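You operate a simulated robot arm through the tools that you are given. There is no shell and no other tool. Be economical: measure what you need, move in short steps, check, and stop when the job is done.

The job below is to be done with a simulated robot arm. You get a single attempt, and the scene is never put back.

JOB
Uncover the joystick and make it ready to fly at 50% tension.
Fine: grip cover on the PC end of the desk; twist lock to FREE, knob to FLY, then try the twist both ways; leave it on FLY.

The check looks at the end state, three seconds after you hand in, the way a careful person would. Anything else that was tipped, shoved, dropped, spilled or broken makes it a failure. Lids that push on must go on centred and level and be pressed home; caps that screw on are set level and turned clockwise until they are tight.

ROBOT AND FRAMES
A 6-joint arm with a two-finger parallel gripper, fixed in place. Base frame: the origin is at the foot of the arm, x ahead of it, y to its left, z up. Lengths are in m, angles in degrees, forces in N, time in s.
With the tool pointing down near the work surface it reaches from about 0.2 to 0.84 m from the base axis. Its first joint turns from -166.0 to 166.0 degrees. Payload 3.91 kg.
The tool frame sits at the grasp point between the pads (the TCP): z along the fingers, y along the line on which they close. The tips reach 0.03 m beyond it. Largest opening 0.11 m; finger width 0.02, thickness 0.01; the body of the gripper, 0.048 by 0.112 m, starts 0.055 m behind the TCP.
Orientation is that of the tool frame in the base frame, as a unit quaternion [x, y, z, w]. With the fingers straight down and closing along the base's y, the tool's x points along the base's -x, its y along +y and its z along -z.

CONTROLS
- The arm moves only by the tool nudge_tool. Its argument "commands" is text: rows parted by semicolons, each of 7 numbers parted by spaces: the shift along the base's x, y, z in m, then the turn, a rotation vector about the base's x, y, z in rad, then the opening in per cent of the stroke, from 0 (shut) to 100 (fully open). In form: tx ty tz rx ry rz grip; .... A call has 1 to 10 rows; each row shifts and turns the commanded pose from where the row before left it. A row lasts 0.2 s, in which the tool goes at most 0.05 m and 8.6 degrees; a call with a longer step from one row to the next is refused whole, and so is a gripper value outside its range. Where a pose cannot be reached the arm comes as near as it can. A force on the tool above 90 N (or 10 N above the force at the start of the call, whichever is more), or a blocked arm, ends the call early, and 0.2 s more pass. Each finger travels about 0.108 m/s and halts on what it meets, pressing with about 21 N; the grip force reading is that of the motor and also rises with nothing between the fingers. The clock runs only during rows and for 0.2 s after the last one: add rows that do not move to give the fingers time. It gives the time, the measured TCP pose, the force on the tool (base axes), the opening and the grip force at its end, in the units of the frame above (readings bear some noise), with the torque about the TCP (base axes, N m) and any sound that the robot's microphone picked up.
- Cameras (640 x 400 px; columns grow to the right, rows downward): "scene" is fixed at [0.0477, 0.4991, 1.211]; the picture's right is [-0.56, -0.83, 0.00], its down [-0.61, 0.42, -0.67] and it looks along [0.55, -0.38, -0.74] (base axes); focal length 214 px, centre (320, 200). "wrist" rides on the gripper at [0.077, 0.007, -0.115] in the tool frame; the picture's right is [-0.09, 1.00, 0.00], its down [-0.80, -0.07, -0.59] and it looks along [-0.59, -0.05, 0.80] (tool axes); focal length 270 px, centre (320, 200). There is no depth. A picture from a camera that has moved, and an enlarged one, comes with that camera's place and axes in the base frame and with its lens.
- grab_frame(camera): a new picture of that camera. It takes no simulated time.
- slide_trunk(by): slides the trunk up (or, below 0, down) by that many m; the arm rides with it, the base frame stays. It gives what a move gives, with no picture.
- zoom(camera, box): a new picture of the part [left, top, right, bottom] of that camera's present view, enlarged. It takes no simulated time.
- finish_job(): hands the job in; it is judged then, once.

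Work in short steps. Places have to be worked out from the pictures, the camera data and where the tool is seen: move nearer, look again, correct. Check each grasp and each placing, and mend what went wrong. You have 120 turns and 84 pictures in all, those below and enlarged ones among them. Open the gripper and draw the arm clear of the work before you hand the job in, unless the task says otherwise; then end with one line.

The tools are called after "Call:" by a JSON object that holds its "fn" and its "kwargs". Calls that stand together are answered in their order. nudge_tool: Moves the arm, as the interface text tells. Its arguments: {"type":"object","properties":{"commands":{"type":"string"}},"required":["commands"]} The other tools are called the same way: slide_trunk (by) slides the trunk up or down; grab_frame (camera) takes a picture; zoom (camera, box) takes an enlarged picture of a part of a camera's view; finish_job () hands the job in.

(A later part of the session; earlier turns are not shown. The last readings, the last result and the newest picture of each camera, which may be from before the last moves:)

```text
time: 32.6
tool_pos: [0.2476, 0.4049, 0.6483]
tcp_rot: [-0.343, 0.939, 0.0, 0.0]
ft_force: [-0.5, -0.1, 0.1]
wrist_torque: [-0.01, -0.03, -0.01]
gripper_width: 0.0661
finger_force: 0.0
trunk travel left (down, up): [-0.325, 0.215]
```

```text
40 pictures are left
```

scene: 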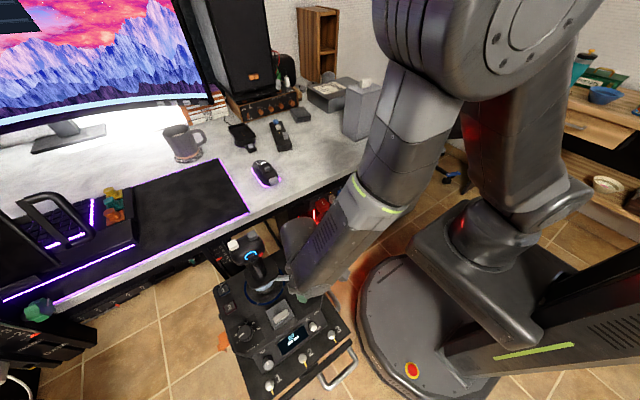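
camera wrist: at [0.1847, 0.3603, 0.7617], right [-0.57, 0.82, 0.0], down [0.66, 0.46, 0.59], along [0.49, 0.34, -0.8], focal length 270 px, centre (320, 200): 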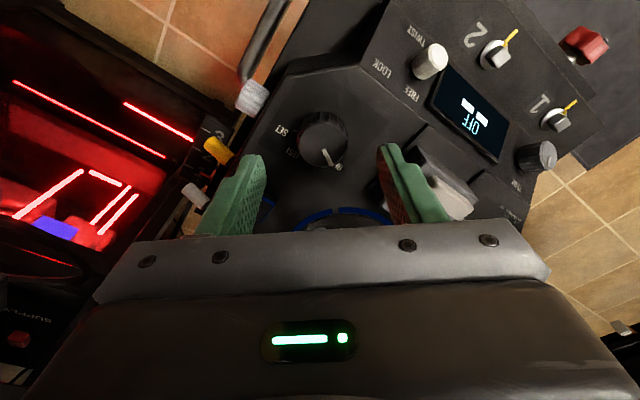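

Knob is centred between the fingers (0.247, 0.406). Descend and close.

Call:
{"fn": "nudge_tool", "kwargs": {"commands": "0 0 -0.02 0 0 0 60; 0 0 -0.01 0 0 0 60; 0 0 -0.008 0 0 0 60; 0 0 0 0 0 0 60"}}

Call:
{"fn": "nudge_tool", "kwargs": {"commands": "0 0 0 0 0 0 40; 0 0 0 0 0 0 25; 0 0 0 0 0 0 10; 0 0 0 0 0 0 10"}}

Call:
{"fn": "zoom", "kwargs": {"camera": "wrist", "box": [200, 60, 440, 240]}}

```text
time: 33.6
tool_pos: [0.2483, 0.405, 0.6097]
tcp_rot: [-0.343, 0.939, -0.001, 0.0]
ft_force: [0.4, 0.4, 0.0]
wrist_torque: [0.02, 0.02, -0.03]
gripper_width: 0.0662
finger_force: 0.0
trunk travel left (down, up): [-0.325, 0.215]
```

```text
time: 34.6
tool_pos: [0.2488, 0.4065, 0.6102]
tcp_rot: [-0.344, 0.939, 0.001, 0.002]
ft_force: [-23.9, 30.1, -3.8]
wrist_torque: [0.64, 1.01, 0.02]
gripper_width: 0.0328
finger_force: 45.5
trunk travel left (down, up): [-0.325, 0.215]
```

```text
2.22 times, centred on (320, 150) of wrist
camera zoom: at [0.1847, 0.3615, 0.7241], right [-0.58, 0.82, 0.0], down [0.66, 0.46, 0.6], along [0.49, 0.34, -0.8], focal length 601 px, centre (320, 311)
```

zoom: 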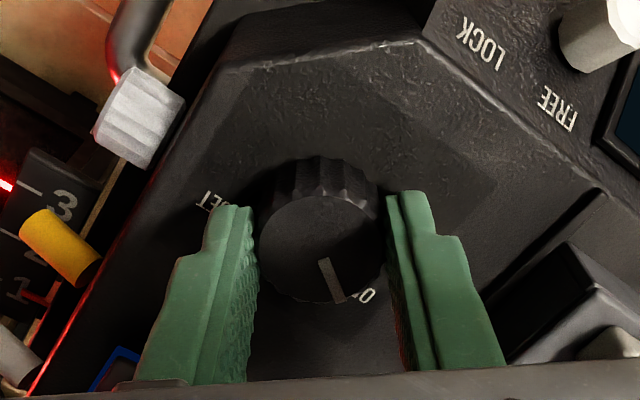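

Gripped at 33 mm, but with sideways force along the closing axis, so I shift the tool slightly to relieve it.

Call:
{"fn": "nudge_tool", "kwargs": {"commands": "-0.0012 0.0016 0 0 0 0 10; 0 0 0 0 0 0 10"}}

```text
time: 35.2
tool_pos: [0.2481, 0.4079, 0.6097]
tcp_rot: [-0.343, 0.939, 0.0, 0.001]
ft_force: [-10.3, 22.2, -1.8]
wrist_torque: [1.24, -0.65, 0.0]
gripper_width: 0.0327
finger_force: 44.6
trunk travel left (down, up): [-0.325, 0.215]
```

Call:
{"fn": "nudge_tool", "kwargs": {"commands": "-0.0008 0.0018 0 0 0 0 10; 0 0 0 0 0 0 10"}}

```text
time: 35.8
tool_pos: [0.2483, 0.4076, 0.6104]
tcp_rot: [-0.343, 0.939, -0.001, -0.001]
ft_force: [12.0, 9.4, 1.7]
wrist_torque: [0.83, -1.3, -0.02]
gripper_width: 0.0328
finger_force: 44.7
trunk travel left (down, up): [-0.325, 0.215]
```

Force is small now. Turn 40° clockwise to FLY.

Call:
{"fn": "nudge_tool", "kwargs": {"commands": "0 0 0 0 0 -0.14 10; 0 0 0 0 0 -0.14 10; 0 0 0 0 0 -0.14 10; 0 0 0 0 0 -0.14 10; 0 0 0 0 0 -0.14 10; 0 0 0 0 0 0 10"}}

Call:
{"fn": "grab_frame", "kwargs": {"camera": "wrist"}}

```text
time: 37.2
tool_pos: [0.2473, 0.407, 0.6093]
tcp_rot: [0.001, 1.0, 0.0, -0.001]
ft_force: [22.4, 1.5, 8.6]
wrist_torque: [-0.26, 0.09, 0.0]
gripper_width: 0.0324
finger_force: 45.1
trunk travel left (down, up): [-0.325, 0.215]
```

```text
38 pictures are left
camera wrist: at [0.1708, 0.4137, 0.7245], right [0.09, 1.0, 0.0], down [0.8, -0.07, 0.59], along [0.59, -0.05, -0.8], focal length 270 px, centre (320, 200)
```

wrist: 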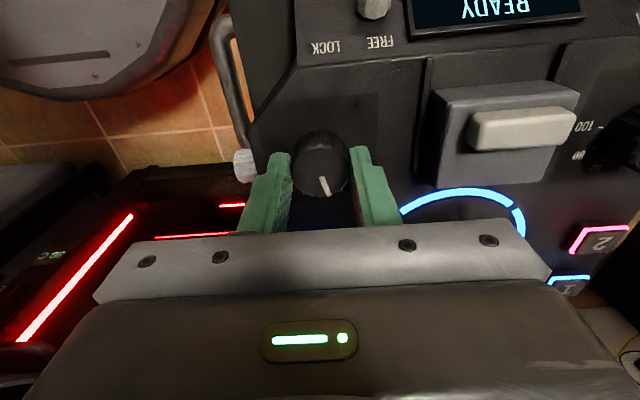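

It powered up and shows READY. Open the fingers, rise and verify the pointer.

Call:
{"fn": "nudge_tool", "kwargs": {"commands": "0 0 0 0 0 0 35; 0 0 0 0 0 0 60; 0 0 0 0 0 0 60"}}

Call:
{"fn": "nudge_tool", "kwargs": {"commands": "0 0 0.04 0 0 0 60; 0 0 0.045 0 0 0 60; 0 0 0.045 0 0 0 60; 0 0 0.04 0 0 0 60; 0 0.04 0 0 0 0 60; 0 0.05 0 0 0 0 60; 0 0 0 0 0 0 60"}}

Call:
{"fn": "zoom", "kwargs": {"camera": "wrist", "box": [200, 0, 440, 160]}}

```text
time: 38.0
tool_pos: [0.2475, 0.4076, 0.6113]
tcp_rot: [0.0, 1.0, 0.0, 0.0]
ft_force: [0.6, -0.7, 0.4]
wrist_torque: [-0.01, 0.03, 0.01]
gripper_width: 0.066
finger_force: 0.0
trunk travel left (down, up): [-0.325, 0.215]
```

```text
time: 39.6
tool_pos: [0.246, 0.5006, 0.7808]
tcp_rot: [0.0, 1.0, 0.0, 0.0]
ft_force: [-1.1, 0.1, -0.9]
wrist_torque: [-0.01, 0.02, 0.01]
gripper_width: 0.0662
finger_force: 0.1
trunk travel left (down, up): [-0.325, 0.215]
```

```text
2.50 times, centred on (320, 80) of wrist
camera zoom: at [0.17, 0.5054, 0.895], right [0.09, 1.0, 0.0], down [0.8, -0.07, 0.59], along [0.59, -0.05, -0.8], focal length 676 px, centre (320, 500)
```

zoom: 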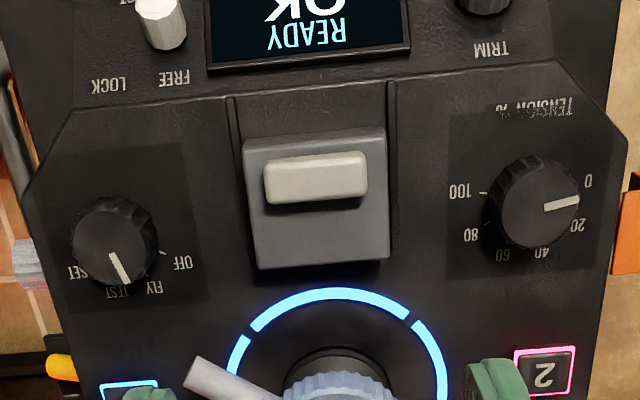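

FLY set, display "READY". Now move over the TENSION knob for an undistorted look.

Call:
{"fn": "nudge_tool", "kwargs": {"commands": "0 0.03 0 0 0 0 60; 0 0.03 0 0 0 0 60; 0 0.03 0 0 0 0 60; 0 0 0 0 0 0 60"}}

Call:
{"fn": "zoom", "kwargs": {"camera": "wrist", "box": [240, 20, 400, 130]}}

Call:
{"fn": "zoom", "kwargs": {"camera": "scene", "box": [210, 280, 350, 380]}}

```text
time: 40.6
tool_pos: [0.2456, 0.5887, 0.7792]
tcp_rot: [0.0, 1.0, 0.0, -0.001]
ft_force: [0.4, 0.1, 0.3]
wrist_torque: [-0.02, 0.02, 0.0]
gripper_width: 0.0658
finger_force: 0.1
trunk travel left (down, up): [-0.325, 0.215]
```

```text
3.64 times, centred on (320, 75) of wrist
camera zoom: at [0.1686, 0.5936, 0.8945], right [0.09, 1.0, 0.0], down [0.8, -0.07, 0.59], along [0.59, -0.05, -0.8], focal length 983 px, centre (320, 654)
```

zoom: 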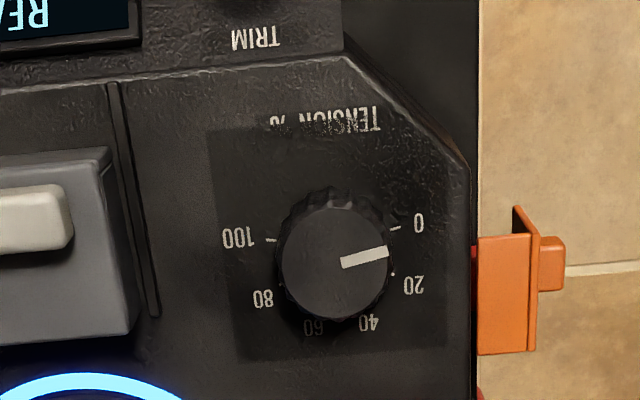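

```text
4.00 times, centred on (280, 330) of scene
camera zoom: at [0.0477, 0.4991, 1.211], right [-0.56, -0.83, 0.0], down [-0.61, 0.42, -0.67], along [0.55, -0.38, -0.74], focal length 858 px, centre (480, -320)
```

zoom: 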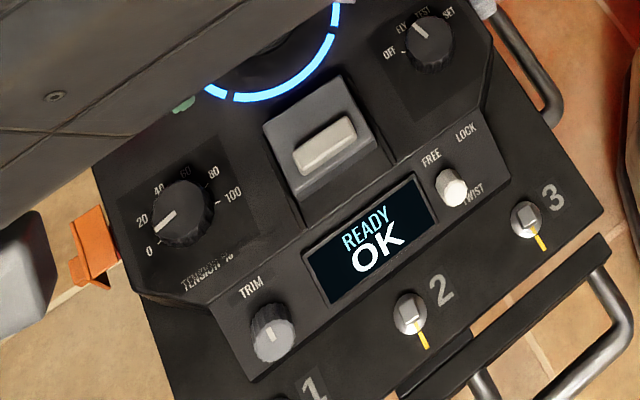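

Mode pointer parallels FLY. TENSION pointer currently parallels the 0 tick; scale spans ≈200°, so 50 is ≈100° clockwise (pointing straight +x). I align over the knob (≈0.2487, 0.593) and descend.

Call:
{"fn": "nudge_tool", "kwargs": {"commands": "0.0025 0.0035 -0.04 0 0 0 45; 0 0 -0.045 0 0 0 45; 0 0 -0.045 0 0 0 45; 0 0 0 0 0 0 45"}}

Call:
{"fn": "grab_frame", "kwargs": {"camera": "wrist"}}

```text
time: 41.6
tool_pos: [0.2493, 0.5916, 0.6528]
tcp_rot: [0.0, 1.0, -0.001, 0.0]
ft_force: [0.8, 0.0, -0.6]
wrist_torque: [0.0, 0.01, -0.02]
gripper_width: 0.0493
finger_force: 0.1
trunk travel left (down, up): [-0.325, 0.215]
```

```text
34 pictures are left
camera wrist: at [0.1734, 0.597, 0.7674], right [0.09, 1.0, 0.0], down [0.8, -0.07, 0.59], along [0.59, -0.05, -0.8], focal length 270 px, centre (320, 200)
```

wrist: 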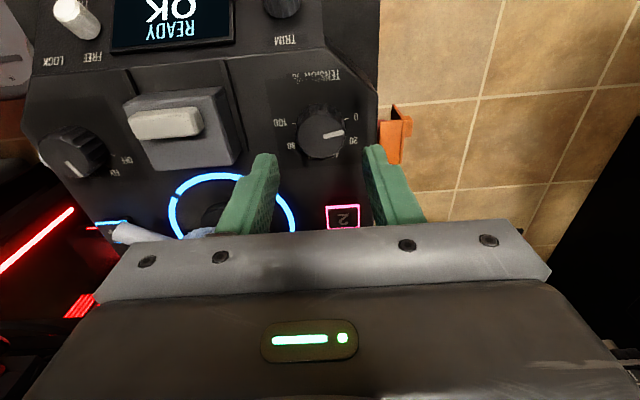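

Aligned within ~2 mm. Descend and close.

Call:
{"fn": "nudge_tool", "kwargs": {"commands": "0.001 0 -0.02 0 0 0 45; 0 0 -0.015 0 0 0 45; 0 0 -0.008 0 0 0 45; 0 0 0 0 0 0 35; 0 0 0 0 0 0 20; 0 0 0 0 0 0 10; 0 0 0 0 0 0 10"}}

```text
time: 43.2
tool_pos: [0.2506, 0.5926, 0.6089]
tcp_rot: [-0.001, 1.0, 0.0, 0.0]
ft_force: [0.2, 0.0, 0.3]
wrist_torque: [0.04, -0.08, -0.07]
gripper_width: 0.033
finger_force: 45.1
trunk travel left (down, up): [-0.325, 0.215]
```

Well centred. Turn clockwise 83°, then look.

Call:
{"fn": "nudge_tool", "kwargs": {"commands": "0 0 0 0 0 -0.145 10; 0 0 0 0 0 -0.145 10; 0 0 0 0 0 -0.145 10; 0 0 0 0 0 -0.145 10; 0 0 0 0 0 -0.145 10; 0 0 0 0 0 -0.145 10; 0 0 0 0 0 -0.145 10; 0 0 0 0 0 -0.145 10; 0 0 0 0 0 -0.145 10; 0 0 0 0 0 -0.145 10"}}

Call:
{"fn": "grab_frame", "kwargs": {"camera": "wrist"}}

Call:
{"fn": "zoom", "kwargs": {"camera": "scene", "box": [210, 240, 350, 380]}}

```text
time: 45.4
tool_pos: [0.2491, 0.5899, 0.6089]
tcp_rot: [0.663, 0.748, -0.001, 0.0]
ft_force: [-10.8, -20.5, 9.1]
wrist_torque: [0.17, 0.18, 0.03]
gripper_width: 0.0328
finger_force: 45.2
trunk travel left (down, up): [-0.325, 0.215]
```

```text
33 pictures are left
camera wrist: at [0.2463, 0.6657, 0.7229], right [1.0, 0.03, 0.0], down [0.02, -0.8, 0.6], along [0.02, -0.59, -0.8], focal length 270 px, centre (320, 200)
```

wrist: 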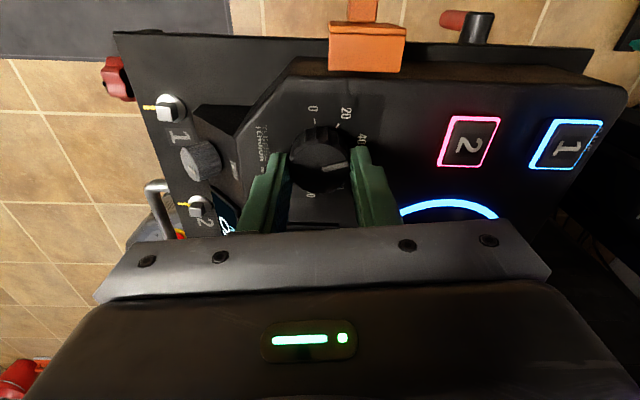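

```text
2.86 times, centred on (280, 310) of scene
camera zoom: at [0.0477, 0.4991, 1.211], right [-0.56, -0.83, 0.0], down [-0.61, 0.42, -0.67], along [0.55, -0.38, -0.74], focal length 613 px, centre (434, -114)
```

zoom: 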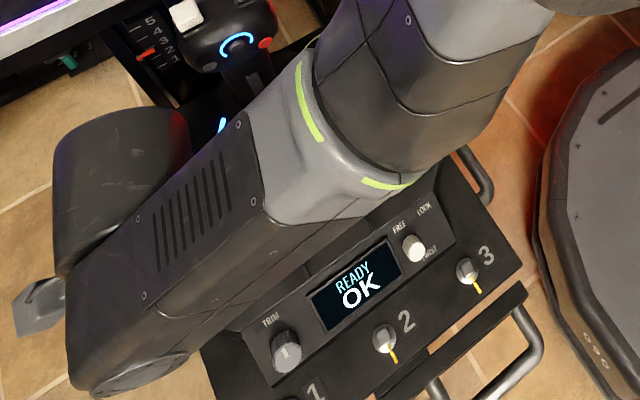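

Call:
{"fn": "zoom", "kwargs": {"camera": "wrist", "box": [240, 80, 420, 230]}}

```text
2.67 times, centred on (330, 155) of wrist
camera zoom: at [0.2463, 0.6657, 0.7229], right [1.0, 0.03, 0.0], down [0.02, -0.8, 0.6], along [0.02, -0.59, -0.8], focal length 721 px, centre (293, 320)
```

zoom: 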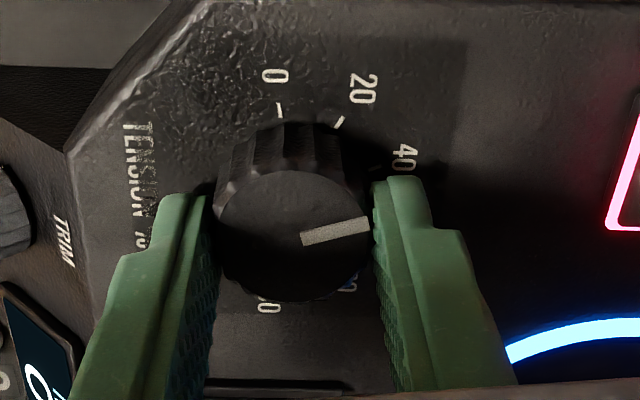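

Pointer still ≈17° short of straight +x (50), exactly as predicted. Turn the remaining 17°.

Call:
{"fn": "nudge_tool", "kwargs": {"commands": "0 0 0 0 0 -0.1 10; 0 0 0 0 0 -0.1 10; 0 0 0 0 0 -0.097 10; 0 0 0 0 0 0 10"}}

Call:
{"fn": "zoom", "kwargs": {"camera": "wrist", "box": [240, 80, 420, 230]}}

```text
time: 46.4
tool_pos: [0.2603, 0.5877, 0.6076]
tcp_rot: [0.756, 0.654, -0.009, -0.016]
ft_force: [-87.3, 12.8, 5.4]
wrist_torque: [-0.49, 1.41, 0.23]
gripper_width: 0.0554
finger_force: 43.9
out of reach, approached as far as the arm can: row 3
trunk travel left (down, up): [-0.325, 0.215]
```

```text
2.67 times, centred on (330, 155) of wrist
camera zoom: at [0.2821, 0.66, 0.7224], right [0.97, -0.23, -0.04], down [-0.17, -0.79, 0.59], along [-0.17, -0.57, -0.81], focal length 721 px, centre (293, 320)
```

zoom: 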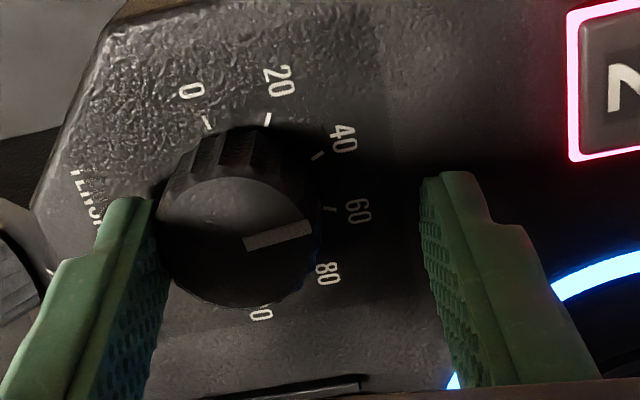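

The wrist hit a joint limit on the last row and the arm strained sideways. I immediately open and take back that last turn.

Call:
{"fn": "nudge_tool", "kwargs": {"commands": "0 0 0 0 0 0.05 65; 0 0 0 0 0 0.047 65; 0 0 0 0 0 0 65"}}

Call:
{"fn": "grab_frame", "kwargs": {"camera": "wrist"}}

```text
time: 47.2
tool_pos: [0.27, 0.5847, 0.6068]
tcp_rot: [0.734, 0.679, 0.0, 0.0]
ft_force: [-13.8, 3.2, 5.2]
wrist_torque: [0.15, 0.52, 0.04]
gripper_width: 0.0785
finger_force: 6.7
trunk travel left (down, up): [-0.325, 0.215]
```

```text
29 pictures are left
camera wrist: at [0.2832, 0.6591, 0.721], right [0.99, -0.17, 0.0], down [-0.13, -0.79, 0.59], along [-0.1, -0.59, -0.8], focal length 270 px, centre (320, 200)
```

wrist: 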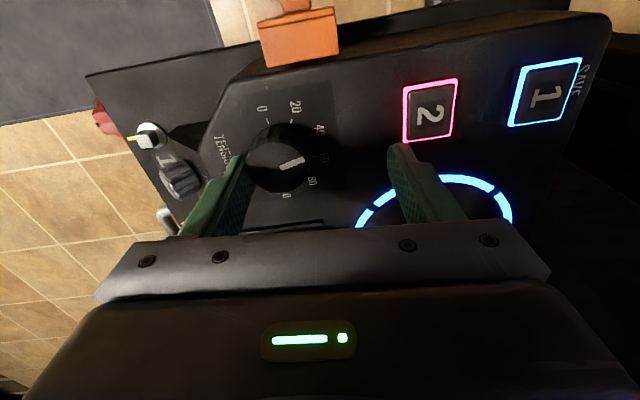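

Tool sits ~2 cm off toward +x. Recentre (-x) then rise clear.

Call:
{"fn": "nudge_tool", "kwargs": {"commands": "-0.008 0.002 0 0 0 0 65; -0.008 0.002 0 0 0 0 65; 0 0 0 0 0 0 65"}}

Call:
{"fn": "nudge_tool", "kwargs": {"commands": "0 0 0.03 0 0 0 65; 0 0 0.04 0 0 0 65; 0 0 0.04 0 0 0 65; 0 0 0.04 0 0 0 65; 0 0 0 0 0 0 65"}}

Call:
{"fn": "grab_frame", "kwargs": {"camera": "scene"}}

Call:
{"fn": "grab_frame", "kwargs": {"camera": "wrist"}}

```text
time: 48.0
tool_pos: [0.2559, 0.5868, 0.6067]
tcp_rot: [0.735, 0.678, 0.0, 0.0]
ft_force: [0.4, 0.0, -0.1]
wrist_torque: [0.02, 0.0, 0.01]
gripper_width: 0.0716
finger_force: 0.0
trunk travel left (down, up): [-0.325, 0.215]
```

```text
time: 49.2
tool_pos: [0.2536, 0.587, 0.7565]
tcp_rot: [0.734, 0.679, 0.0, 0.0]
ft_force: [1.2, -0.1, 0.2]
wrist_torque: [0.01, 0.0, 0.01]
gripper_width: 0.0714
finger_force: 0.1
trunk travel left (down, up): [-0.325, 0.215]
```

```text
28 pictures are left
```

scene: 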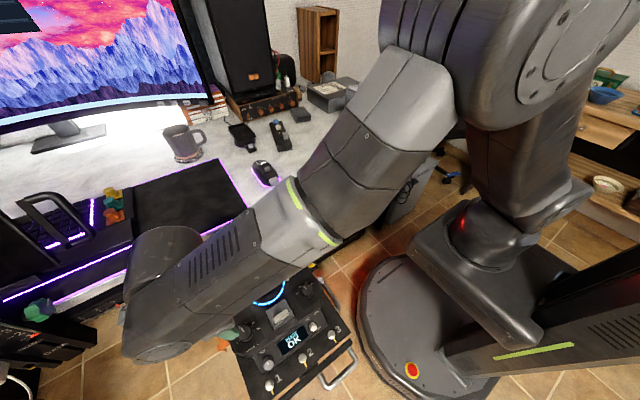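

```text
27 pictures are left
camera wrist: at [0.2659, 0.6619, 0.8707], right [0.99, -0.17, 0.0], down [-0.13, -0.79, 0.59], along [-0.1, -0.59, -0.8], focal length 270 px, centre (320, 200)
```

wrist: 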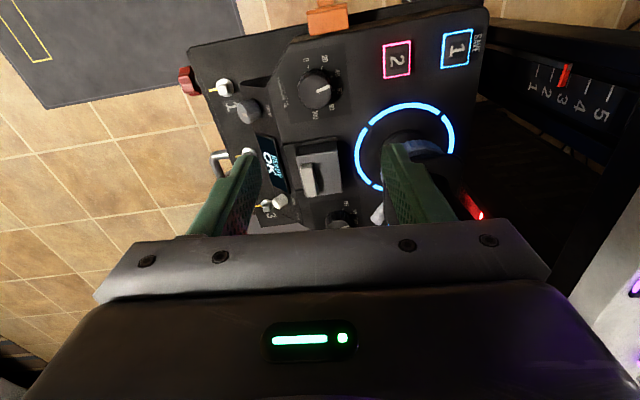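

Rotate back to neutral yaw while rising a bit, and then look at the knob straight on.

Call:
{"fn": "nudge_tool", "kwargs": {"commands": "0 0 0.02 0 0 0.148 60; 0 0 0.01 0 0 0.148 60; 0 0 0 0 0 0.148 60; 0 0 0 0 0 0.148 60; 0 0 0 0 0 0.148 60; 0 0 0 0 0 0.148 60; 0 0 0 0 0 0.148 60; 0 0 0 0 0 0.148 60; 0 0 0 0 0 0.148 60; 0 0 0 0 0 0.148 60"}}

Call:
{"fn": "nudge_tool", "kwargs": {"commands": "-0.004 0.004 0 0 0 0.148 60; 0 0 0 0 0 0.021 60; 0 0 0 0 0 0 60"}}

Call:
{"fn": "zoom", "kwargs": {"camera": "wrist", "box": [240, 20, 400, 130]}}

```text
time: 51.4
tool_pos: [0.2549, 0.5877, 0.786]
tcp_rot: [0.083, 0.997, 0.0, -0.001]
ft_force: [-0.6, 0.7, 0.6]
wrist_torque: [0.0, 0.02, 0.03]
gripper_width: 0.066
finger_force: 0.1
trunk travel left (down, up): [-0.325, 0.215]
```

```text
time: 52.2
tool_pos: [0.2515, 0.5924, 0.7864]
tcp_rot: [0.001, 1.0, 0.0, 0.0]
ft_force: [0.0, -0.1, -0.8]
wrist_torque: [0.02, -0.01, 0.01]
gripper_width: 0.0662
finger_force: 0.0
trunk travel left (down, up): [-0.325, 0.215]
```

```text
3.64 times, centred on (320, 75) of wrist
camera zoom: at [0.1741, 0.5975, 0.9004], right [0.09, 1.0, 0.0], down [0.8, -0.07, 0.59], along [0.59, -0.05, -0.8], focal length 983 px, centre (320, 654)
```

zoom: 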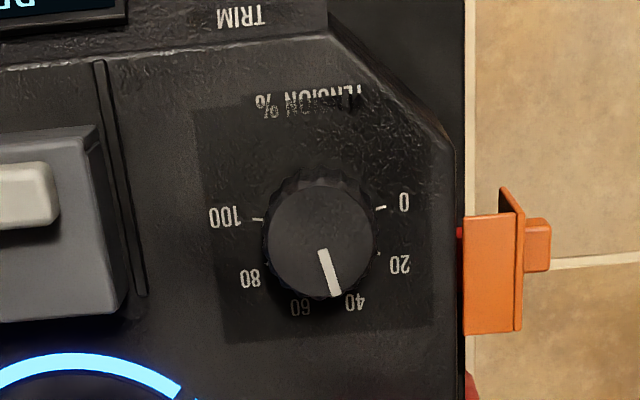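

Pointer is at ≈44; it needs ≈12.5° more to be square to the 0–100 line. Regrasp at neutral yaw and turn that.

Call:
{"fn": "nudge_tool", "kwargs": {"commands": "-0.001 0 -0.045 0 0 0 45; 0 0 -0.045 0 0 0 45; 0 0 -0.045 0 0 0 45; 0 0 -0.03 0 0 0 45; 0 0 -0.012 0 0 0 45; 0 0 0 0 0 0 35; 0 0 0 0 0 0 20; 0 0 0 0 0 0 10; 0 0 0 0 0 0 10"}}

Call:
{"fn": "nudge_tool", "kwargs": {"commands": "0 0 0 0 0 -0.075 10; 0 0 0 0 0 -0.075 10; 0 0 0 0 0 -0.07 10; 0 0 0 0 0 0 10"}}

Call:
{"fn": "nudge_tool", "kwargs": {"commands": "0 0 0 0 0 0 30; 0 0 0 0 0 0 45; 0 0 0 0 0 0 45; 0 0 0.03 0 0 0 45; 0 0 0.045 0 0 0 45; 0 0 0.045 0 0 0.075 45; 0 0 0.045 0 0 0.075 45; 0 0 0 0 0 0.07 45; 0 0 0 0 0 0 45"}}

Call:
{"fn": "zoom", "kwargs": {"camera": "wrist", "box": [240, 20, 400, 130]}}

```text
time: 54.2
tool_pos: [0.2504, 0.5922, 0.6095]
tcp_rot: [0.001, 1.0, 0.0, 0.0]
ft_force: [1.4, 6.0, -0.2]
wrist_torque: [0.42, -0.13, -0.05]
gripper_width: 0.0329
finger_force: 44.9
trunk travel left (down, up): [-0.325, 0.215]
```

```text
time: 55.2
tool_pos: [0.2494, 0.5905, 0.6096]
tcp_rot: [0.111, 0.994, 0.0, 0.0]
ft_force: [9.8, 3.3, 4.4]
wrist_torque: [-0.1, -0.13, -0.02]
gripper_width: 0.0325
finger_force: 45.0
trunk travel left (down, up): [-0.325, 0.215]
```

```text
time: 57.2
tool_pos: [0.2497, 0.5924, 0.7752]
tcp_rot: [0.001, 1.0, 0.0, 0.001]
ft_force: [-0.5, 0.3, -0.2]
wrist_torque: [0.04, -0.02, 0.0]
gripper_width: 0.0498
finger_force: 0.1
trunk travel left (down, up): [-0.325, 0.215]
```

```text
3.64 times, centred on (320, 75) of wrist
camera zoom: at [0.1725, 0.5986, 0.889], right [0.09, 1.0, 0.0], down [0.8, -0.07, 0.59], along [0.59, -0.05, -0.8], focal length 983 px, centre (320, 654)
```

zoom: 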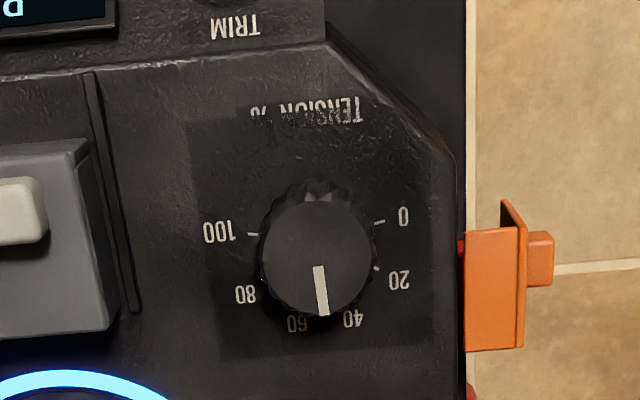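

TENSION reads 50. Now rise and look at the stick itself for the twist trial.

Call:
{"fn": "nudge_tool", "kwargs": {"commands": "0 -0.02 0.04 0 0 0 80; 0 -0.03 0.035 0 0 0 100; -0.03 -0.03 0.02 0 0 0 100; -0.04 0 0.02 0 0 0 100; -0.04 0 0 0 0 0 100; 0 0 0 0 0 0 100"}}

Call:
{"fn": "grab_frame", "kwargs": {"camera": "wrist"}}

Call:
{"fn": "zoom", "kwargs": {"camera": "scene", "box": [200, 220, 340, 360]}}

```text
time: 58.6
tool_pos: [0.1399, 0.5121, 0.8885]
tcp_rot: [0.001, 1.0, 0.0, 0.0]
ft_force: [0.2, 0.0, 1.1]
wrist_torque: [-0.02, 0.0, 0.05]
gripper_width: 0.1102
finger_force: 0.1
trunk travel left (down, up): [-0.325, 0.215]
```

```text
24 pictures are left
camera wrist: at [0.0631, 0.5183, 1.0029], right [0.09, 1.0, 0.0], down [0.8, -0.07, 0.59], along [0.59, -0.05, -0.8], focal length 270 px, centre (320, 200)
```

wrist: 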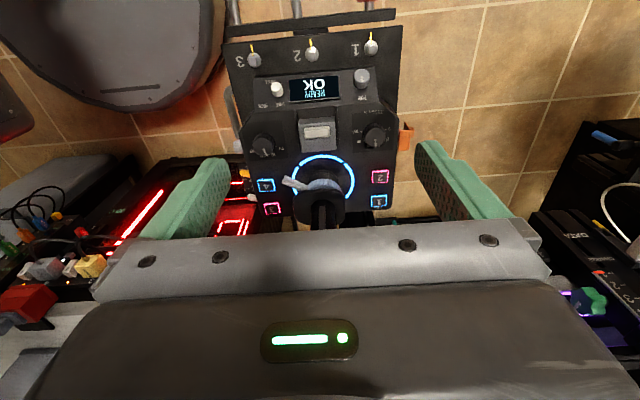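

```text
2.86 times, centred on (270, 290) of scene
camera zoom: at [0.0477, 0.4991, 1.211], right [-0.56, -0.83, 0.0], down [-0.61, 0.42, -0.67], along [0.55, -0.38, -0.74], focal length 613 px, centre (463, -57)
```

zoom: 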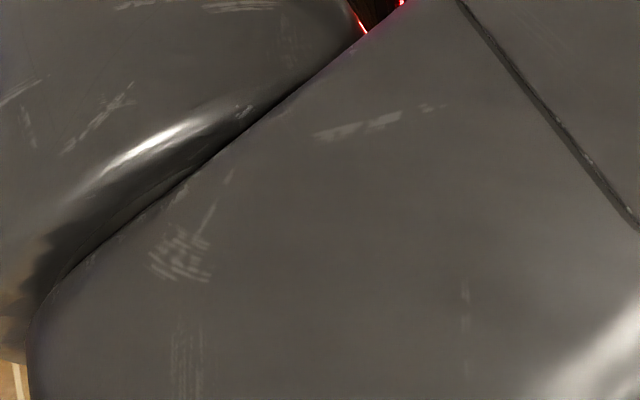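

The gripper hides the head; go higher as at the start for a clear view.

Call:
{"fn": "nudge_tool", "kwargs": {"commands": "0.015 -0.005 0.045 0 0 0 100; 0.015 -0.005 0.045 0 0 0 100; 0.015 -0.005 0.045 0 0 0 100; 0.015 -0.005 0.045 0 0 0 100; 0 0 0 0 0 0 100"}}

Call:
{"fn": "zoom", "kwargs": {"camera": "wrist", "box": [240, 60, 420, 200]}}

Call:
{"fn": "zoom", "kwargs": {"camera": "scene", "box": [210, 220, 350, 340]}}

```text
time: 59.8
tool_pos: [0.1994, 0.4914, 1.07]
tcp_rot: [0.001, 1.0, 0.0, -0.001]
ft_force: [0.4, 0.2, 0.7]
wrist_torque: [0.03, -0.04, 0.0]
gripper_width: 0.1099
finger_force: 0.1
trunk travel left (down, up): [-0.325, 0.215]
```

```text
2.86 times, centred on (330, 130) of wrist
camera zoom: at [0.1231, 0.4965, 1.184], right [0.09, 1.0, 0.0], down [0.8, -0.07, 0.59], along [0.59, -0.05, -0.8], focal length 772 px, centre (291, 400)
```

zoom: 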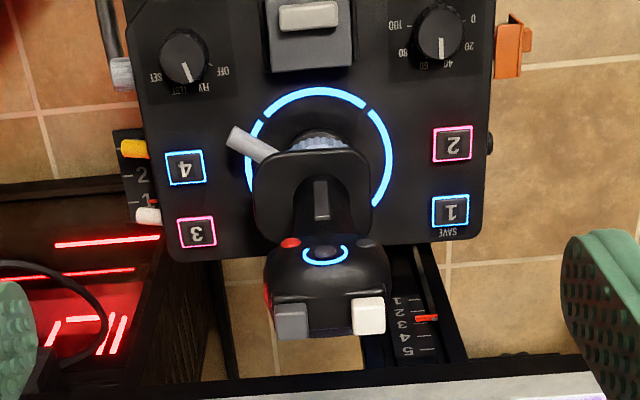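

```text
3.33 times, centred on (280, 280) of scene
camera zoom: at [0.0477, 0.4991, 1.211], right [-0.56, -0.83, 0.0], down [-0.61, 0.42, -0.67], along [0.55, -0.38, -0.74], focal length 715 px, centre (453, -67)
```

zoom: 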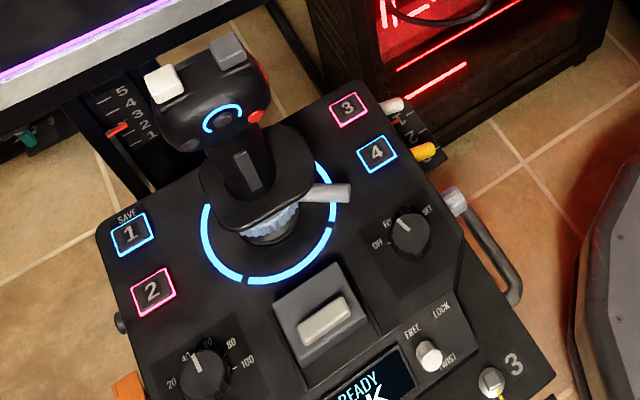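

Stick: head centre ≈(0.345, 0.50), z 0.73–0.81, ~7 cm wide in y; twist axis ≈(0.348, 0.501). I'll approach from above with fingers either side of the head.

Call:
{"fn": "nudge_tool", "kwargs": {"commands": "0.04 0.002 0 0 0 0 100; 0.04 0.003 0 0 0 0 100; 0.04 0.003 0 0 0 0 100; 0.028 0 -0.03 0 0 0 100; 0 0 -0.045 0 0 0 100; 0 0 -0.045 0 0 0 100; 0 0 0 0 0 0 100"}}

Call:
{"fn": "grab_frame", "kwargs": {"camera": "wrist"}}

Call:
{"fn": "grab_frame", "kwargs": {"camera": "scene"}}

```text
time: 61.4
tool_pos: [0.348, 0.4977, 0.9485]
tcp_rot: [0.001, 1.0, 0.0, 0.001]
ft_force: [0.3, -0.7, 0.3]
wrist_torque: [-0.02, 0.01, 0.01]
gripper_width: 0.11
finger_force: 0.1
trunk travel left (down, up): [-0.325, 0.215]
```

```text
20 pictures are left
camera wrist: at [0.2703, 0.5045, 1.0635], right [0.09, 1.0, 0.0], down [0.8, -0.07, 0.59], along [0.59, -0.05, -0.8], focal length 270 px, centre (320, 200)
```

wrist: 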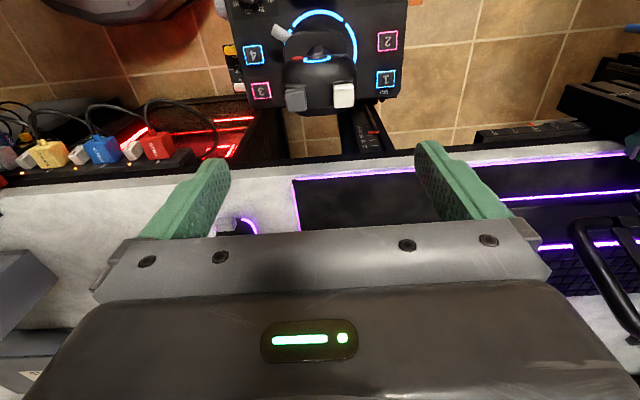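

```text
19 pictures are left
```

scene: 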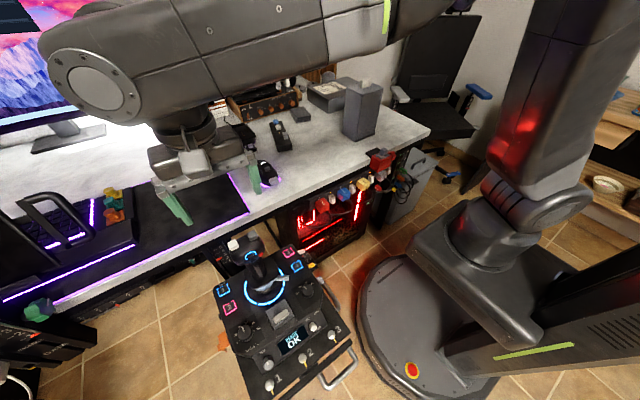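

Head is centred in y under the fingers (≈0.4985). Descend to straddle it; body stays above the buttons.

Call:
{"fn": "nudge_tool", "kwargs": {"commands": "-0.004 0.001 -0.04 0 0 0 100; 0 0 -0.04 0 0 0 100; 0 0 -0.04 0 0 0 100; 0 0 -0.025 0 0 0 100; 0 0 -0.015 0 0 0 100; 0 0 0 0 0 0 100"}}

Call:
{"fn": "zoom", "kwargs": {"camera": "scene", "box": [190, 180, 330, 320]}}

Call:
{"fn": "grab_frame", "kwargs": {"camera": "wrist"}}

```text
time: 62.8
tool_pos: [0.3439, 0.5016, 0.7901]
tcp_rot: [0.001, 1.0, 0.0, 0.0]
ft_force: [0.0, -0.4, -0.3]
wrist_torque: [-0.01, 0.04, 0.02]
gripper_width: 0.1101
finger_force: 0.0
trunk travel left (down, up): [-0.325, 0.215]
```

```text
2.86 times, centred on (260, 250) of scene
camera zoom: at [0.0477, 0.4991, 1.211], right [-0.56, -0.83, 0.0], down [-0.61, 0.42, -0.67], along [0.55, -0.38, -0.74], focal length 613 px, centre (491, 57)
```

zoom: 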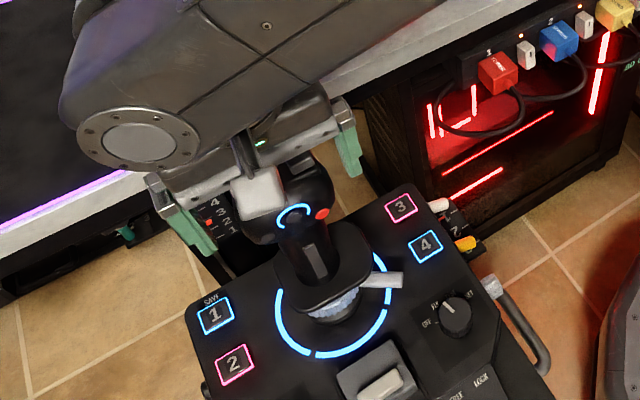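

```text
17 pictures are left
camera wrist: at [0.2682, 0.5075, 0.9037], right [0.09, 1.0, 0.0], down [0.8, -0.07, 0.59], along [0.59, -0.05, -0.8], focal length 270 px, centre (320, 200)
```

wrist: 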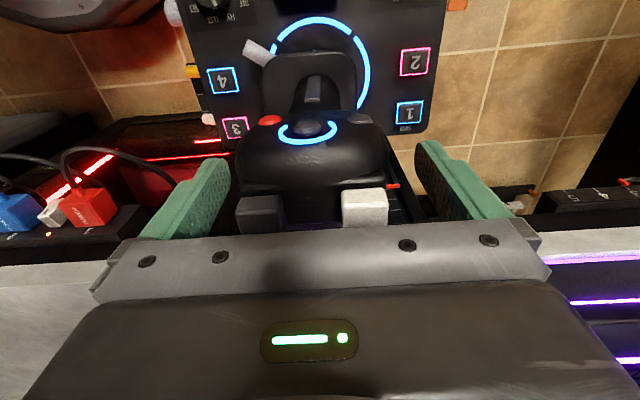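

Straddling the head nicely. Shift y slightly and close gently onto its sides.

Call:
{"fn": "nudge_tool", "kwargs": {"commands": "-0.002 -0.002 0 0 0 0 80; 0 0 0 0 0 0 70; 0 0 0 0 0 0 60; 0 0 0 0 0 0 55; 0 0 0 0 0 0 55"}}

Call:
{"fn": "grab_frame", "kwargs": {"camera": "wrist"}}

```text
time: 64.0
tool_pos: [0.3432, 0.4997, 0.7905]
tcp_rot: [0.0, 1.0, -0.001, 0.0]
ft_force: [0.4, 0.9, 1.5]
wrist_torque: [0.19, 0.07, 0.01]
gripper_width: 0.0717
finger_force: 20.8
trunk travel left (down, up): [-0.325, 0.215]
```

```text
16 pictures are left
camera wrist: at [0.2658, 0.5051, 0.9038], right [0.09, 1.0, 0.0], down [0.8, -0.07, 0.59], along [0.59, -0.05, -0.8], focal length 270 px, centre (320, 200)
```

wrist: 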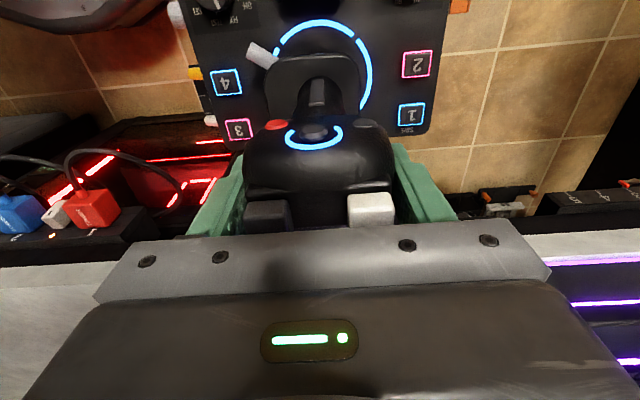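

Head is held at 72 mm with no side load. Twist counter-clockwise in small steps.

Call:
{"fn": "nudge_tool", "kwargs": {"commands": "0 0 0 0 0 0.06 55; 0 0 0 0 0 0.06 55; 0 0 0 0 0 0.06 55; 0 0 0 0 0 0.06 55; 0 0 0 0 0 0 55"}}

Call:
{"fn": "zoom", "kwargs": {"camera": "scene", "box": [190, 200, 350, 380]}}

```text
time: 65.2
tool_pos: [0.3433, 0.5001, 0.7905]
tcp_rot: [-0.119, 0.993, 0.0, 0.0]
ft_force: [2.5, 5.3, 0.0]
wrist_torque: [1.08, -0.42, -0.62]
gripper_width: 0.0715
finger_force: 21.2
trunk travel left (down, up): [-0.325, 0.215]
```

```text
2.22 times, centred on (270, 290) of scene
camera zoom: at [0.0477, 0.4991, 1.211], right [-0.56, -0.83, 0.0], down [-0.61, 0.42, -0.67], along [0.55, -0.38, -0.74], focal length 477 px, centre (431, 0)
```

zoom: 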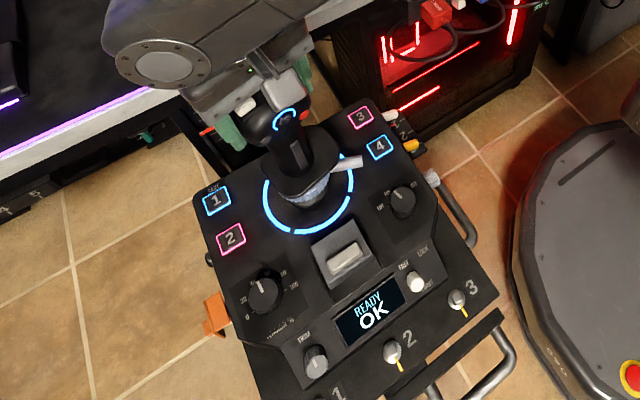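

Reaction torque -0.62 N·m shows the twist spring working. Go a little further and check the head follows.

Call:
{"fn": "nudge_tool", "kwargs": {"commands": "0 0 0 0 0 0.05 55; 0 0 0 0 0 0.05 55; 0 0 0 0 0 0 55"}}

Call:
{"fn": "grab_frame", "kwargs": {"camera": "wrist"}}

```text
time: 66.0
tool_pos: [0.3414, 0.499, 0.791]
tcp_rot: [-0.169, 0.986, 0.0, 0.0]
ft_force: [2.6, 4.4, 1.4]
wrist_torque: [1.11, -0.48, -0.99]
gripper_width: 0.0718
finger_force: 20.6
trunk travel left (down, up): [-0.325, 0.215]
```

```text
14 pictures are left
camera wrist: at [0.2674, 0.4784, 0.9037], right [-0.25, 0.97, 0.0], down [0.78, 0.2, 0.59], along [0.58, 0.15, -0.8], focal length 270 px, centre (320, 200)
```

wrist: 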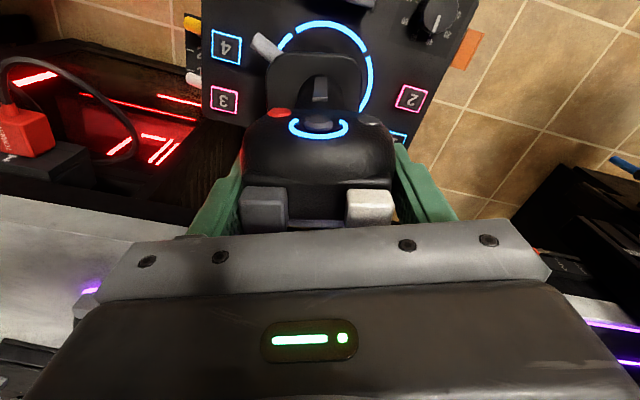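

The head follows fully (≈19°). Return through centre and twist the other way.

Call:
{"fn": "nudge_tool", "kwargs": {"commands": "0 0 0 0 0 -0.07 55; 0 0 0 0 0 -0.09 55; 0 0 0 0 0 -0.09 55; 0 0 0 0 0 -0.09 55; 0 0 0 0 0 0 55; 0 0 0 0 0 -0.09 55; 0 0 0 0 0 -0.09 55; 0 0 0 0 0 -0.09 55; 0 0 0 0 0 -0.07 55; 0 0 0 0 0 0 55"}}

Call:
{"fn": "grab_frame", "kwargs": {"camera": "wrist"}}

Call:
{"fn": "zoom", "kwargs": {"camera": "scene", "box": [190, 200, 350, 380]}}

```text
time: 68.2
tool_pos: [0.3426, 0.4978, 0.7895]
tcp_rot: [0.171, 0.985, 0.001, 0.0]
ft_force: [1.9, -0.3, 0.2]
wrist_torque: [0.0, -0.36, 0.77]
gripper_width: 0.0705
finger_force: 21.0
trunk travel left (down, up): [-0.325, 0.215]
```

```text
13 pictures are left
camera wrist: at [0.2721, 0.5291, 0.904], right [0.42, 0.91, 0.0], down [0.73, -0.34, 0.59], along [0.54, -0.25, -0.8], focal length 270 px, centre (320, 200)
```

wrist: 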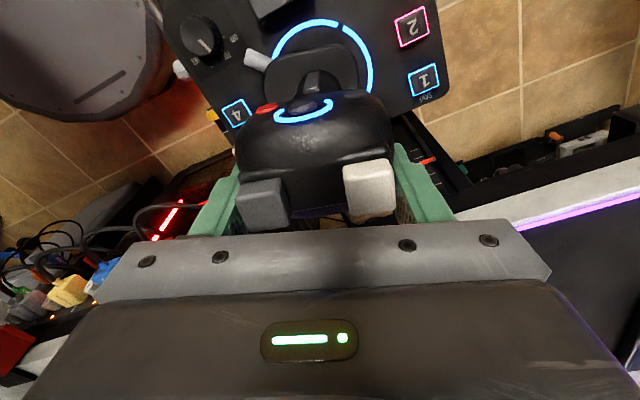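

```text
2.22 times, centred on (270, 290) of scene
camera zoom: at [0.0477, 0.4991, 1.211], right [-0.56, -0.83, 0.0], down [-0.61, 0.42, -0.67], along [0.55, -0.38, -0.74], focal length 477 px, centre (431, 0)
```

zoom: 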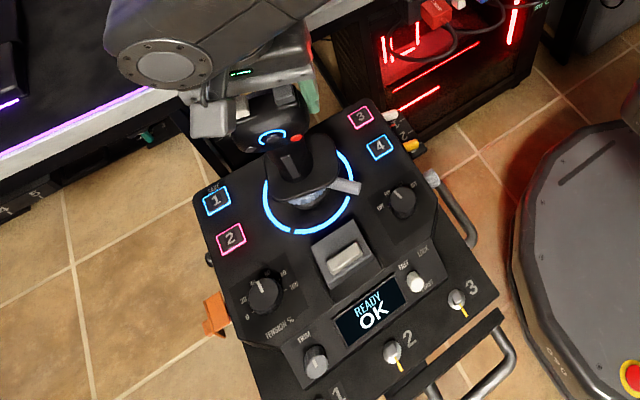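

The head twisted this way too, lagging a few degrees in the pads. I add a bit more to make it as full as the other way.

Call:
{"fn": "nudge_tool", "kwargs": {"commands": "0 0 0 0 0 -0.05 55; 0 0 0 0 0 -0.05 55; 0 0 0 0 0 -0.04 55; 0 0 0 0 0 0 55"}}

Call:
{"fn": "zoom", "kwargs": {"camera": "wrist", "box": [150, 0, 490, 240]}}

```text
time: 69.2
tool_pos: [0.3432, 0.4974, 0.7882]
tcp_rot: [0.239, 0.971, 0.0, 0.0]
ft_force: [1.3, -0.8, -0.7]
wrist_torque: [-0.08, -0.31, 0.27]
gripper_width: 0.07
finger_force: 20.8
trunk travel left (down, up): [-0.325, 0.215]
```

```text
1.67 times, centred on (320, 120) of wrist
camera zoom: at [0.2774, 0.5387, 0.904], right [0.54, 0.84, 0.0], down [0.68, -0.43, 0.59], along [0.5, -0.32, -0.8], focal length 450 px, centre (320, 333)
```

zoom: 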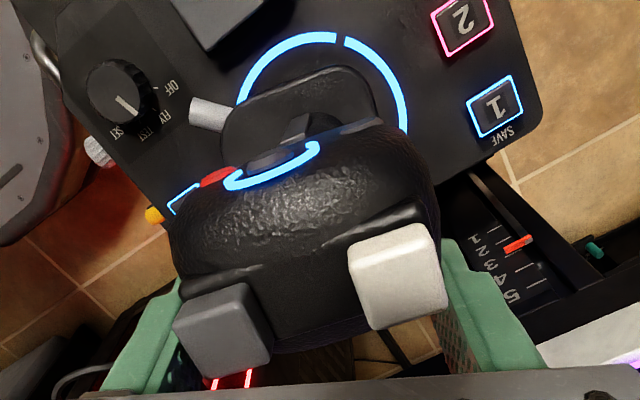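

The head slipped in the pads (true twist ≈-14° at most). I'll release, return to neutral, regrip more firmly near the head's middle and redo this direction.

Call:
{"fn": "nudge_tool", "kwargs": {"commands": "0 0 0 0 0 0.1 60; 0 0 0 0 0 0.1 75; 0 0 0 0 0 0.1 90; 0 0 0 0 0 0.1 90; -0.005 0.001 0 0 0 0.08 90; 0 0 -0.004 0 0 0 90; 0 0 0 0 0 0 70; 0 0 0 0 0 0 50; 0 0 0 0 0 0 30; 0 0 0 0 0 0 20"}}

Call:
{"fn": "zoom", "kwargs": {"camera": "wrist", "box": [150, 0, 490, 240]}}

```text
time: 71.4
tool_pos: [0.336, 0.4995, 0.7856]
tcp_rot: [0.001, 1.0, 0.001, -0.001]
ft_force: [-0.1, 1.0, 1.5]
wrist_torque: [0.24, 0.01, 0.02]
gripper_width: 0.072
finger_force: 20.4
trunk travel left (down, up): [-0.325, 0.215]
```

```text
1.67 times, centred on (320, 120) of wrist
camera zoom: at [0.2602, 0.505, 0.8991], right [0.09, 1.0, 0.0], down [0.8, -0.07, 0.59], along [0.59, -0.05, -0.8], focal length 450 px, centre (320, 333)
```

zoom: 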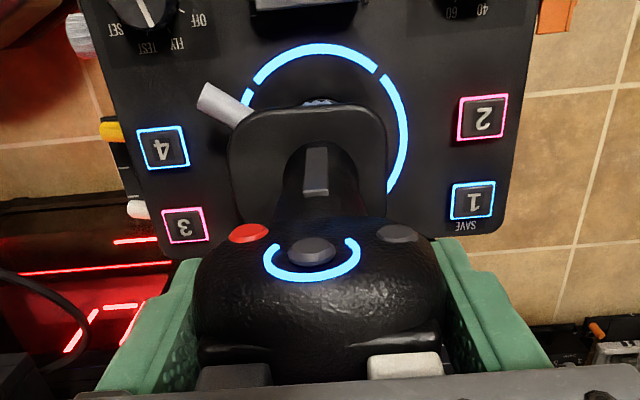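

Stick self-centred and is regripped squarely. Twist clockwise again, following the axis slightly.

Call:
{"fn": "nudge_tool", "kwargs": {"commands": "0 0.001 0 0 0 -0.09 20; 0 0.001 0 0 0 -0.09 20; 0 0.001 0 0 0 -0.09 20; 0.001 0.001 0 0 0 -0.08 20; 0 0 0 0 0 0 20"}}

Call:
{"fn": "zoom", "kwargs": {"camera": "wrist", "box": [150, 0, 490, 240]}}

```text
time: 72.6
tool_pos: [0.3389, 0.5025, 0.7864]
tcp_rot: [0.174, 0.985, -0.001, -0.001]
ft_force: [1.6, -6.7, -1.0]
wrist_torque: [-1.24, -0.26, 1.05]
gripper_width: 0.0731
finger_force: 20.9
trunk travel left (down, up): [-0.325, 0.215]
```

```text
1.67 times, centred on (320, 120) of wrist
camera zoom: at [0.2687, 0.535, 0.899], right [0.43, 0.9, 0.0], down [0.73, -0.34, 0.59], along [0.54, -0.25, -0.8], focal length 450 px, centre (320, 333)
```

zoom: 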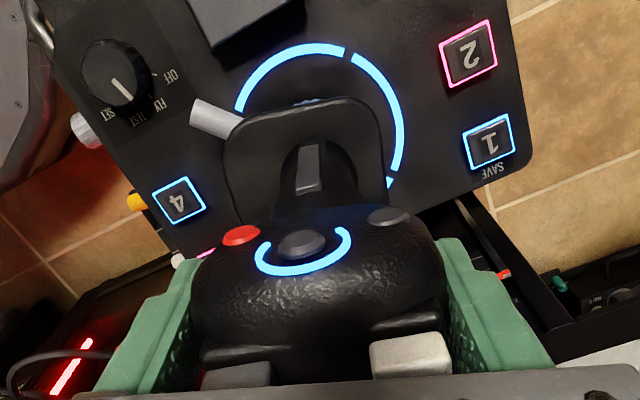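

Torque 1.05 N·m and the head follows at ≈19°: full twist this way too. Bring it back to centre, then release and rise.

Call:
{"fn": "nudge_tool", "kwargs": {"commands": "-0.001 -0.001 0 0 0 0.08 20; 0 -0.001 0 0 0 0.09 20; 0 -0.001 0 0 0 0.09 20; 0 -0.001 0 0 0 0.09 20; 0 0 0 0 0 0 20; 0 0 0 0 0 0 60; 0 0 0 0 0 0 80; 0 0 0 0 0 0 100; 0 0 0 0 0 0 100"}}

Call:
{"fn": "nudge_tool", "kwargs": {"commands": "0 0 0.02 0 0 0 100; 0 0 0.045 0 0 0 100; 0 0 0.045 0 0 0 100; 0 0 0.045 0 0 0 100; -0.02 -0.03 0.03 0 0 0 100; -0.03 -0.035 0.015 0 0 0 100; -0.03 -0.035 0 0 0 0 100; 0 0 0 0 0 0 100"}}

Call:
{"fn": "grab_frame", "kwargs": {"camera": "scene"}}

Call:
{"fn": "zoom", "kwargs": {"camera": "wrist", "box": [260, 0, 460, 180]}}

```text
time: 74.6
tool_pos: [0.3363, 0.4986, 0.7858]
tcp_rot: [0.0, 1.0, 0.0, 0.0]
ft_force: [-0.4, 0.0, -0.3]
wrist_torque: [-0.01, 0.01, -0.01]
gripper_width: 0.11
finger_force: 0.1
trunk travel left (down, up): [-0.325, 0.215]
```

```text
time: 76.4
tool_pos: [0.2548, 0.3989, 0.9857]
tcp_rot: [0.002, 1.0, 0.0, 0.0]
ft_force: [-0.9, 0.1, 0.0]
wrist_torque: [0.01, -0.02, 0.02]
gripper_width: 0.11
finger_force: 0.1
trunk travel left (down, up): [-0.325, 0.215]
```

```text
8 pictures are left
```

scene: 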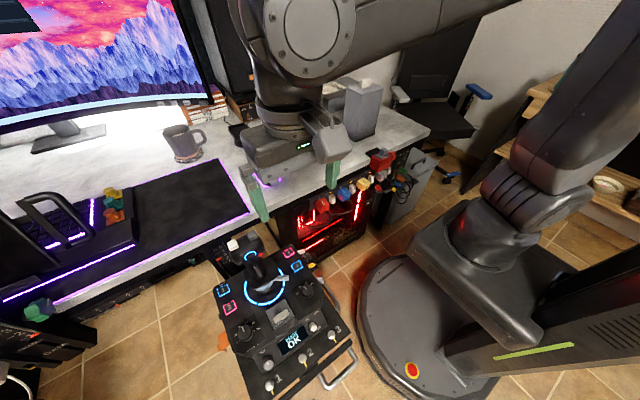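

```text
2.22 times, centred on (360, 90) of wrist
camera zoom: at [0.1785, 0.4046, 1.0991], right [0.09, 1.0, 0.0], down [0.8, -0.07, 0.59], along [0.59, -0.05, -0.8], focal length 601 px, centre (231, 444)
```

zoom: 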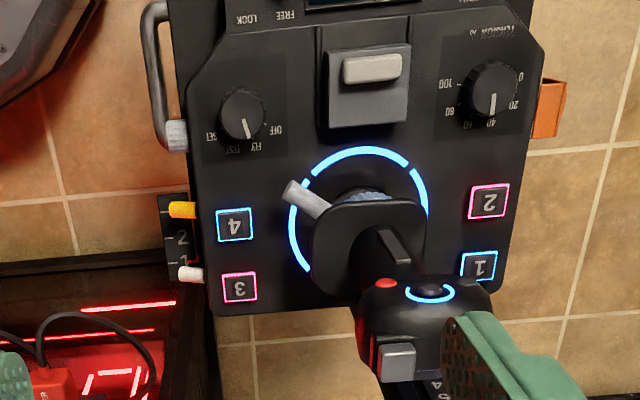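

All looks right. One close check of the mode knob and of the display and cover.

Call:
{"fn": "zoom", "kwargs": {"camera": "wrist", "box": [315, 20, 395, 80]}}

Call:
{"fn": "zoom", "kwargs": {"camera": "scene", "box": [220, 270, 360, 390]}}

```text
6.67 times, centred on (355, 50) of wrist
camera zoom: at [0.1785, 0.4046, 1.0991], right [0.09, 1.0, 0.0], down [0.8, -0.07, 0.59], along [0.59, -0.05, -0.8], focal length 1802 px, centre (87, 1200)
```

zoom: 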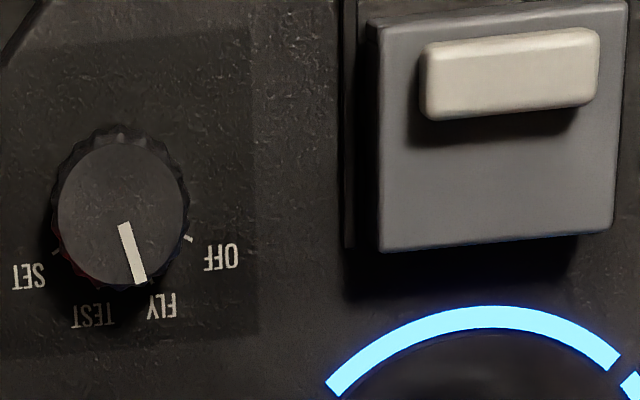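

```text
3.33 times, centred on (290, 330) of scene
camera zoom: at [0.0477, 0.4991, 1.211], right [-0.56, -0.83, 0.0], down [-0.61, 0.42, -0.67], along [0.55, -0.38, -0.74], focal length 715 px, centre (420, -233)
```

zoom: 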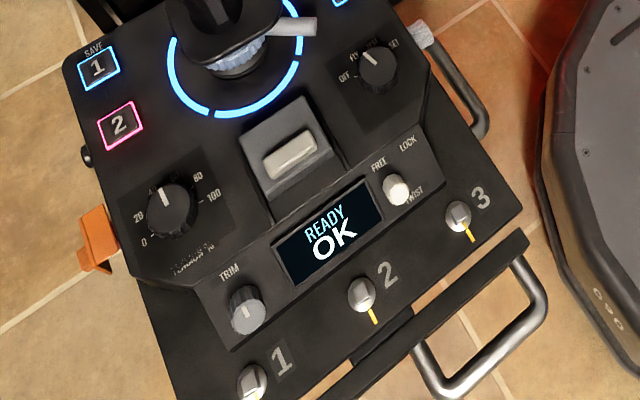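

The mode pointer is ≈8° past the FLY mark (toward TEST), so I'll regrip that knob and trim it back a touch. First over it and down.

Call:
{"fn": "nudge_tool", "kwargs": {"commands": "-0.0065 0.009 -0.045 0 0 0 80; 0 0 -0.05 0 0 0 60; 0 0 -0.05 0 0 0 60; 0 0 -0.05 0 0 0 60; 0 0 -0.05 0 0 0 60; 0 0 -0.05 0 0 0 60; 0 0 -0.04 0 0 0 60; 0 0 0 0 0 0 60"}}

```text
time: 78.2
tool_pos: [0.2493, 0.4056, 0.6483]
tcp_rot: [0.001, 1.0, 0.0, 0.0]
ft_force: [-0.1, -0.6, 0.2]
wrist_torque: [-0.02, -0.02, -0.02]
gripper_width: 0.0662
finger_force: 0.0
trunk travel left (down, up): [-0.325, 0.215]
```

Descend with a small y correction and close on the knob.

Call:
{"fn": "nudge_tool", "kwargs": {"commands": "-0.0005 0.0015 -0.02 0 0 0 60; 0 0 -0.018 0 0 0 60; 0 0 0 0 0 0 45; 0 0 0 0 0 0 30; 0 0 0 0 0 0 15; 0 0 0 0 0 0 10"}}

```text
time: 79.6
tool_pos: [0.2502, 0.4087, 0.6113]
tcp_rot: [0.001, 1.0, 0.0, -0.001]
ft_force: [-0.2, -2.5, -0.6]
wrist_torque: [-0.1, -0.09, 0.01]
gripper_width: 0.0328
finger_force: 45.0
trunk travel left (down, up): [-0.325, 0.215]
```

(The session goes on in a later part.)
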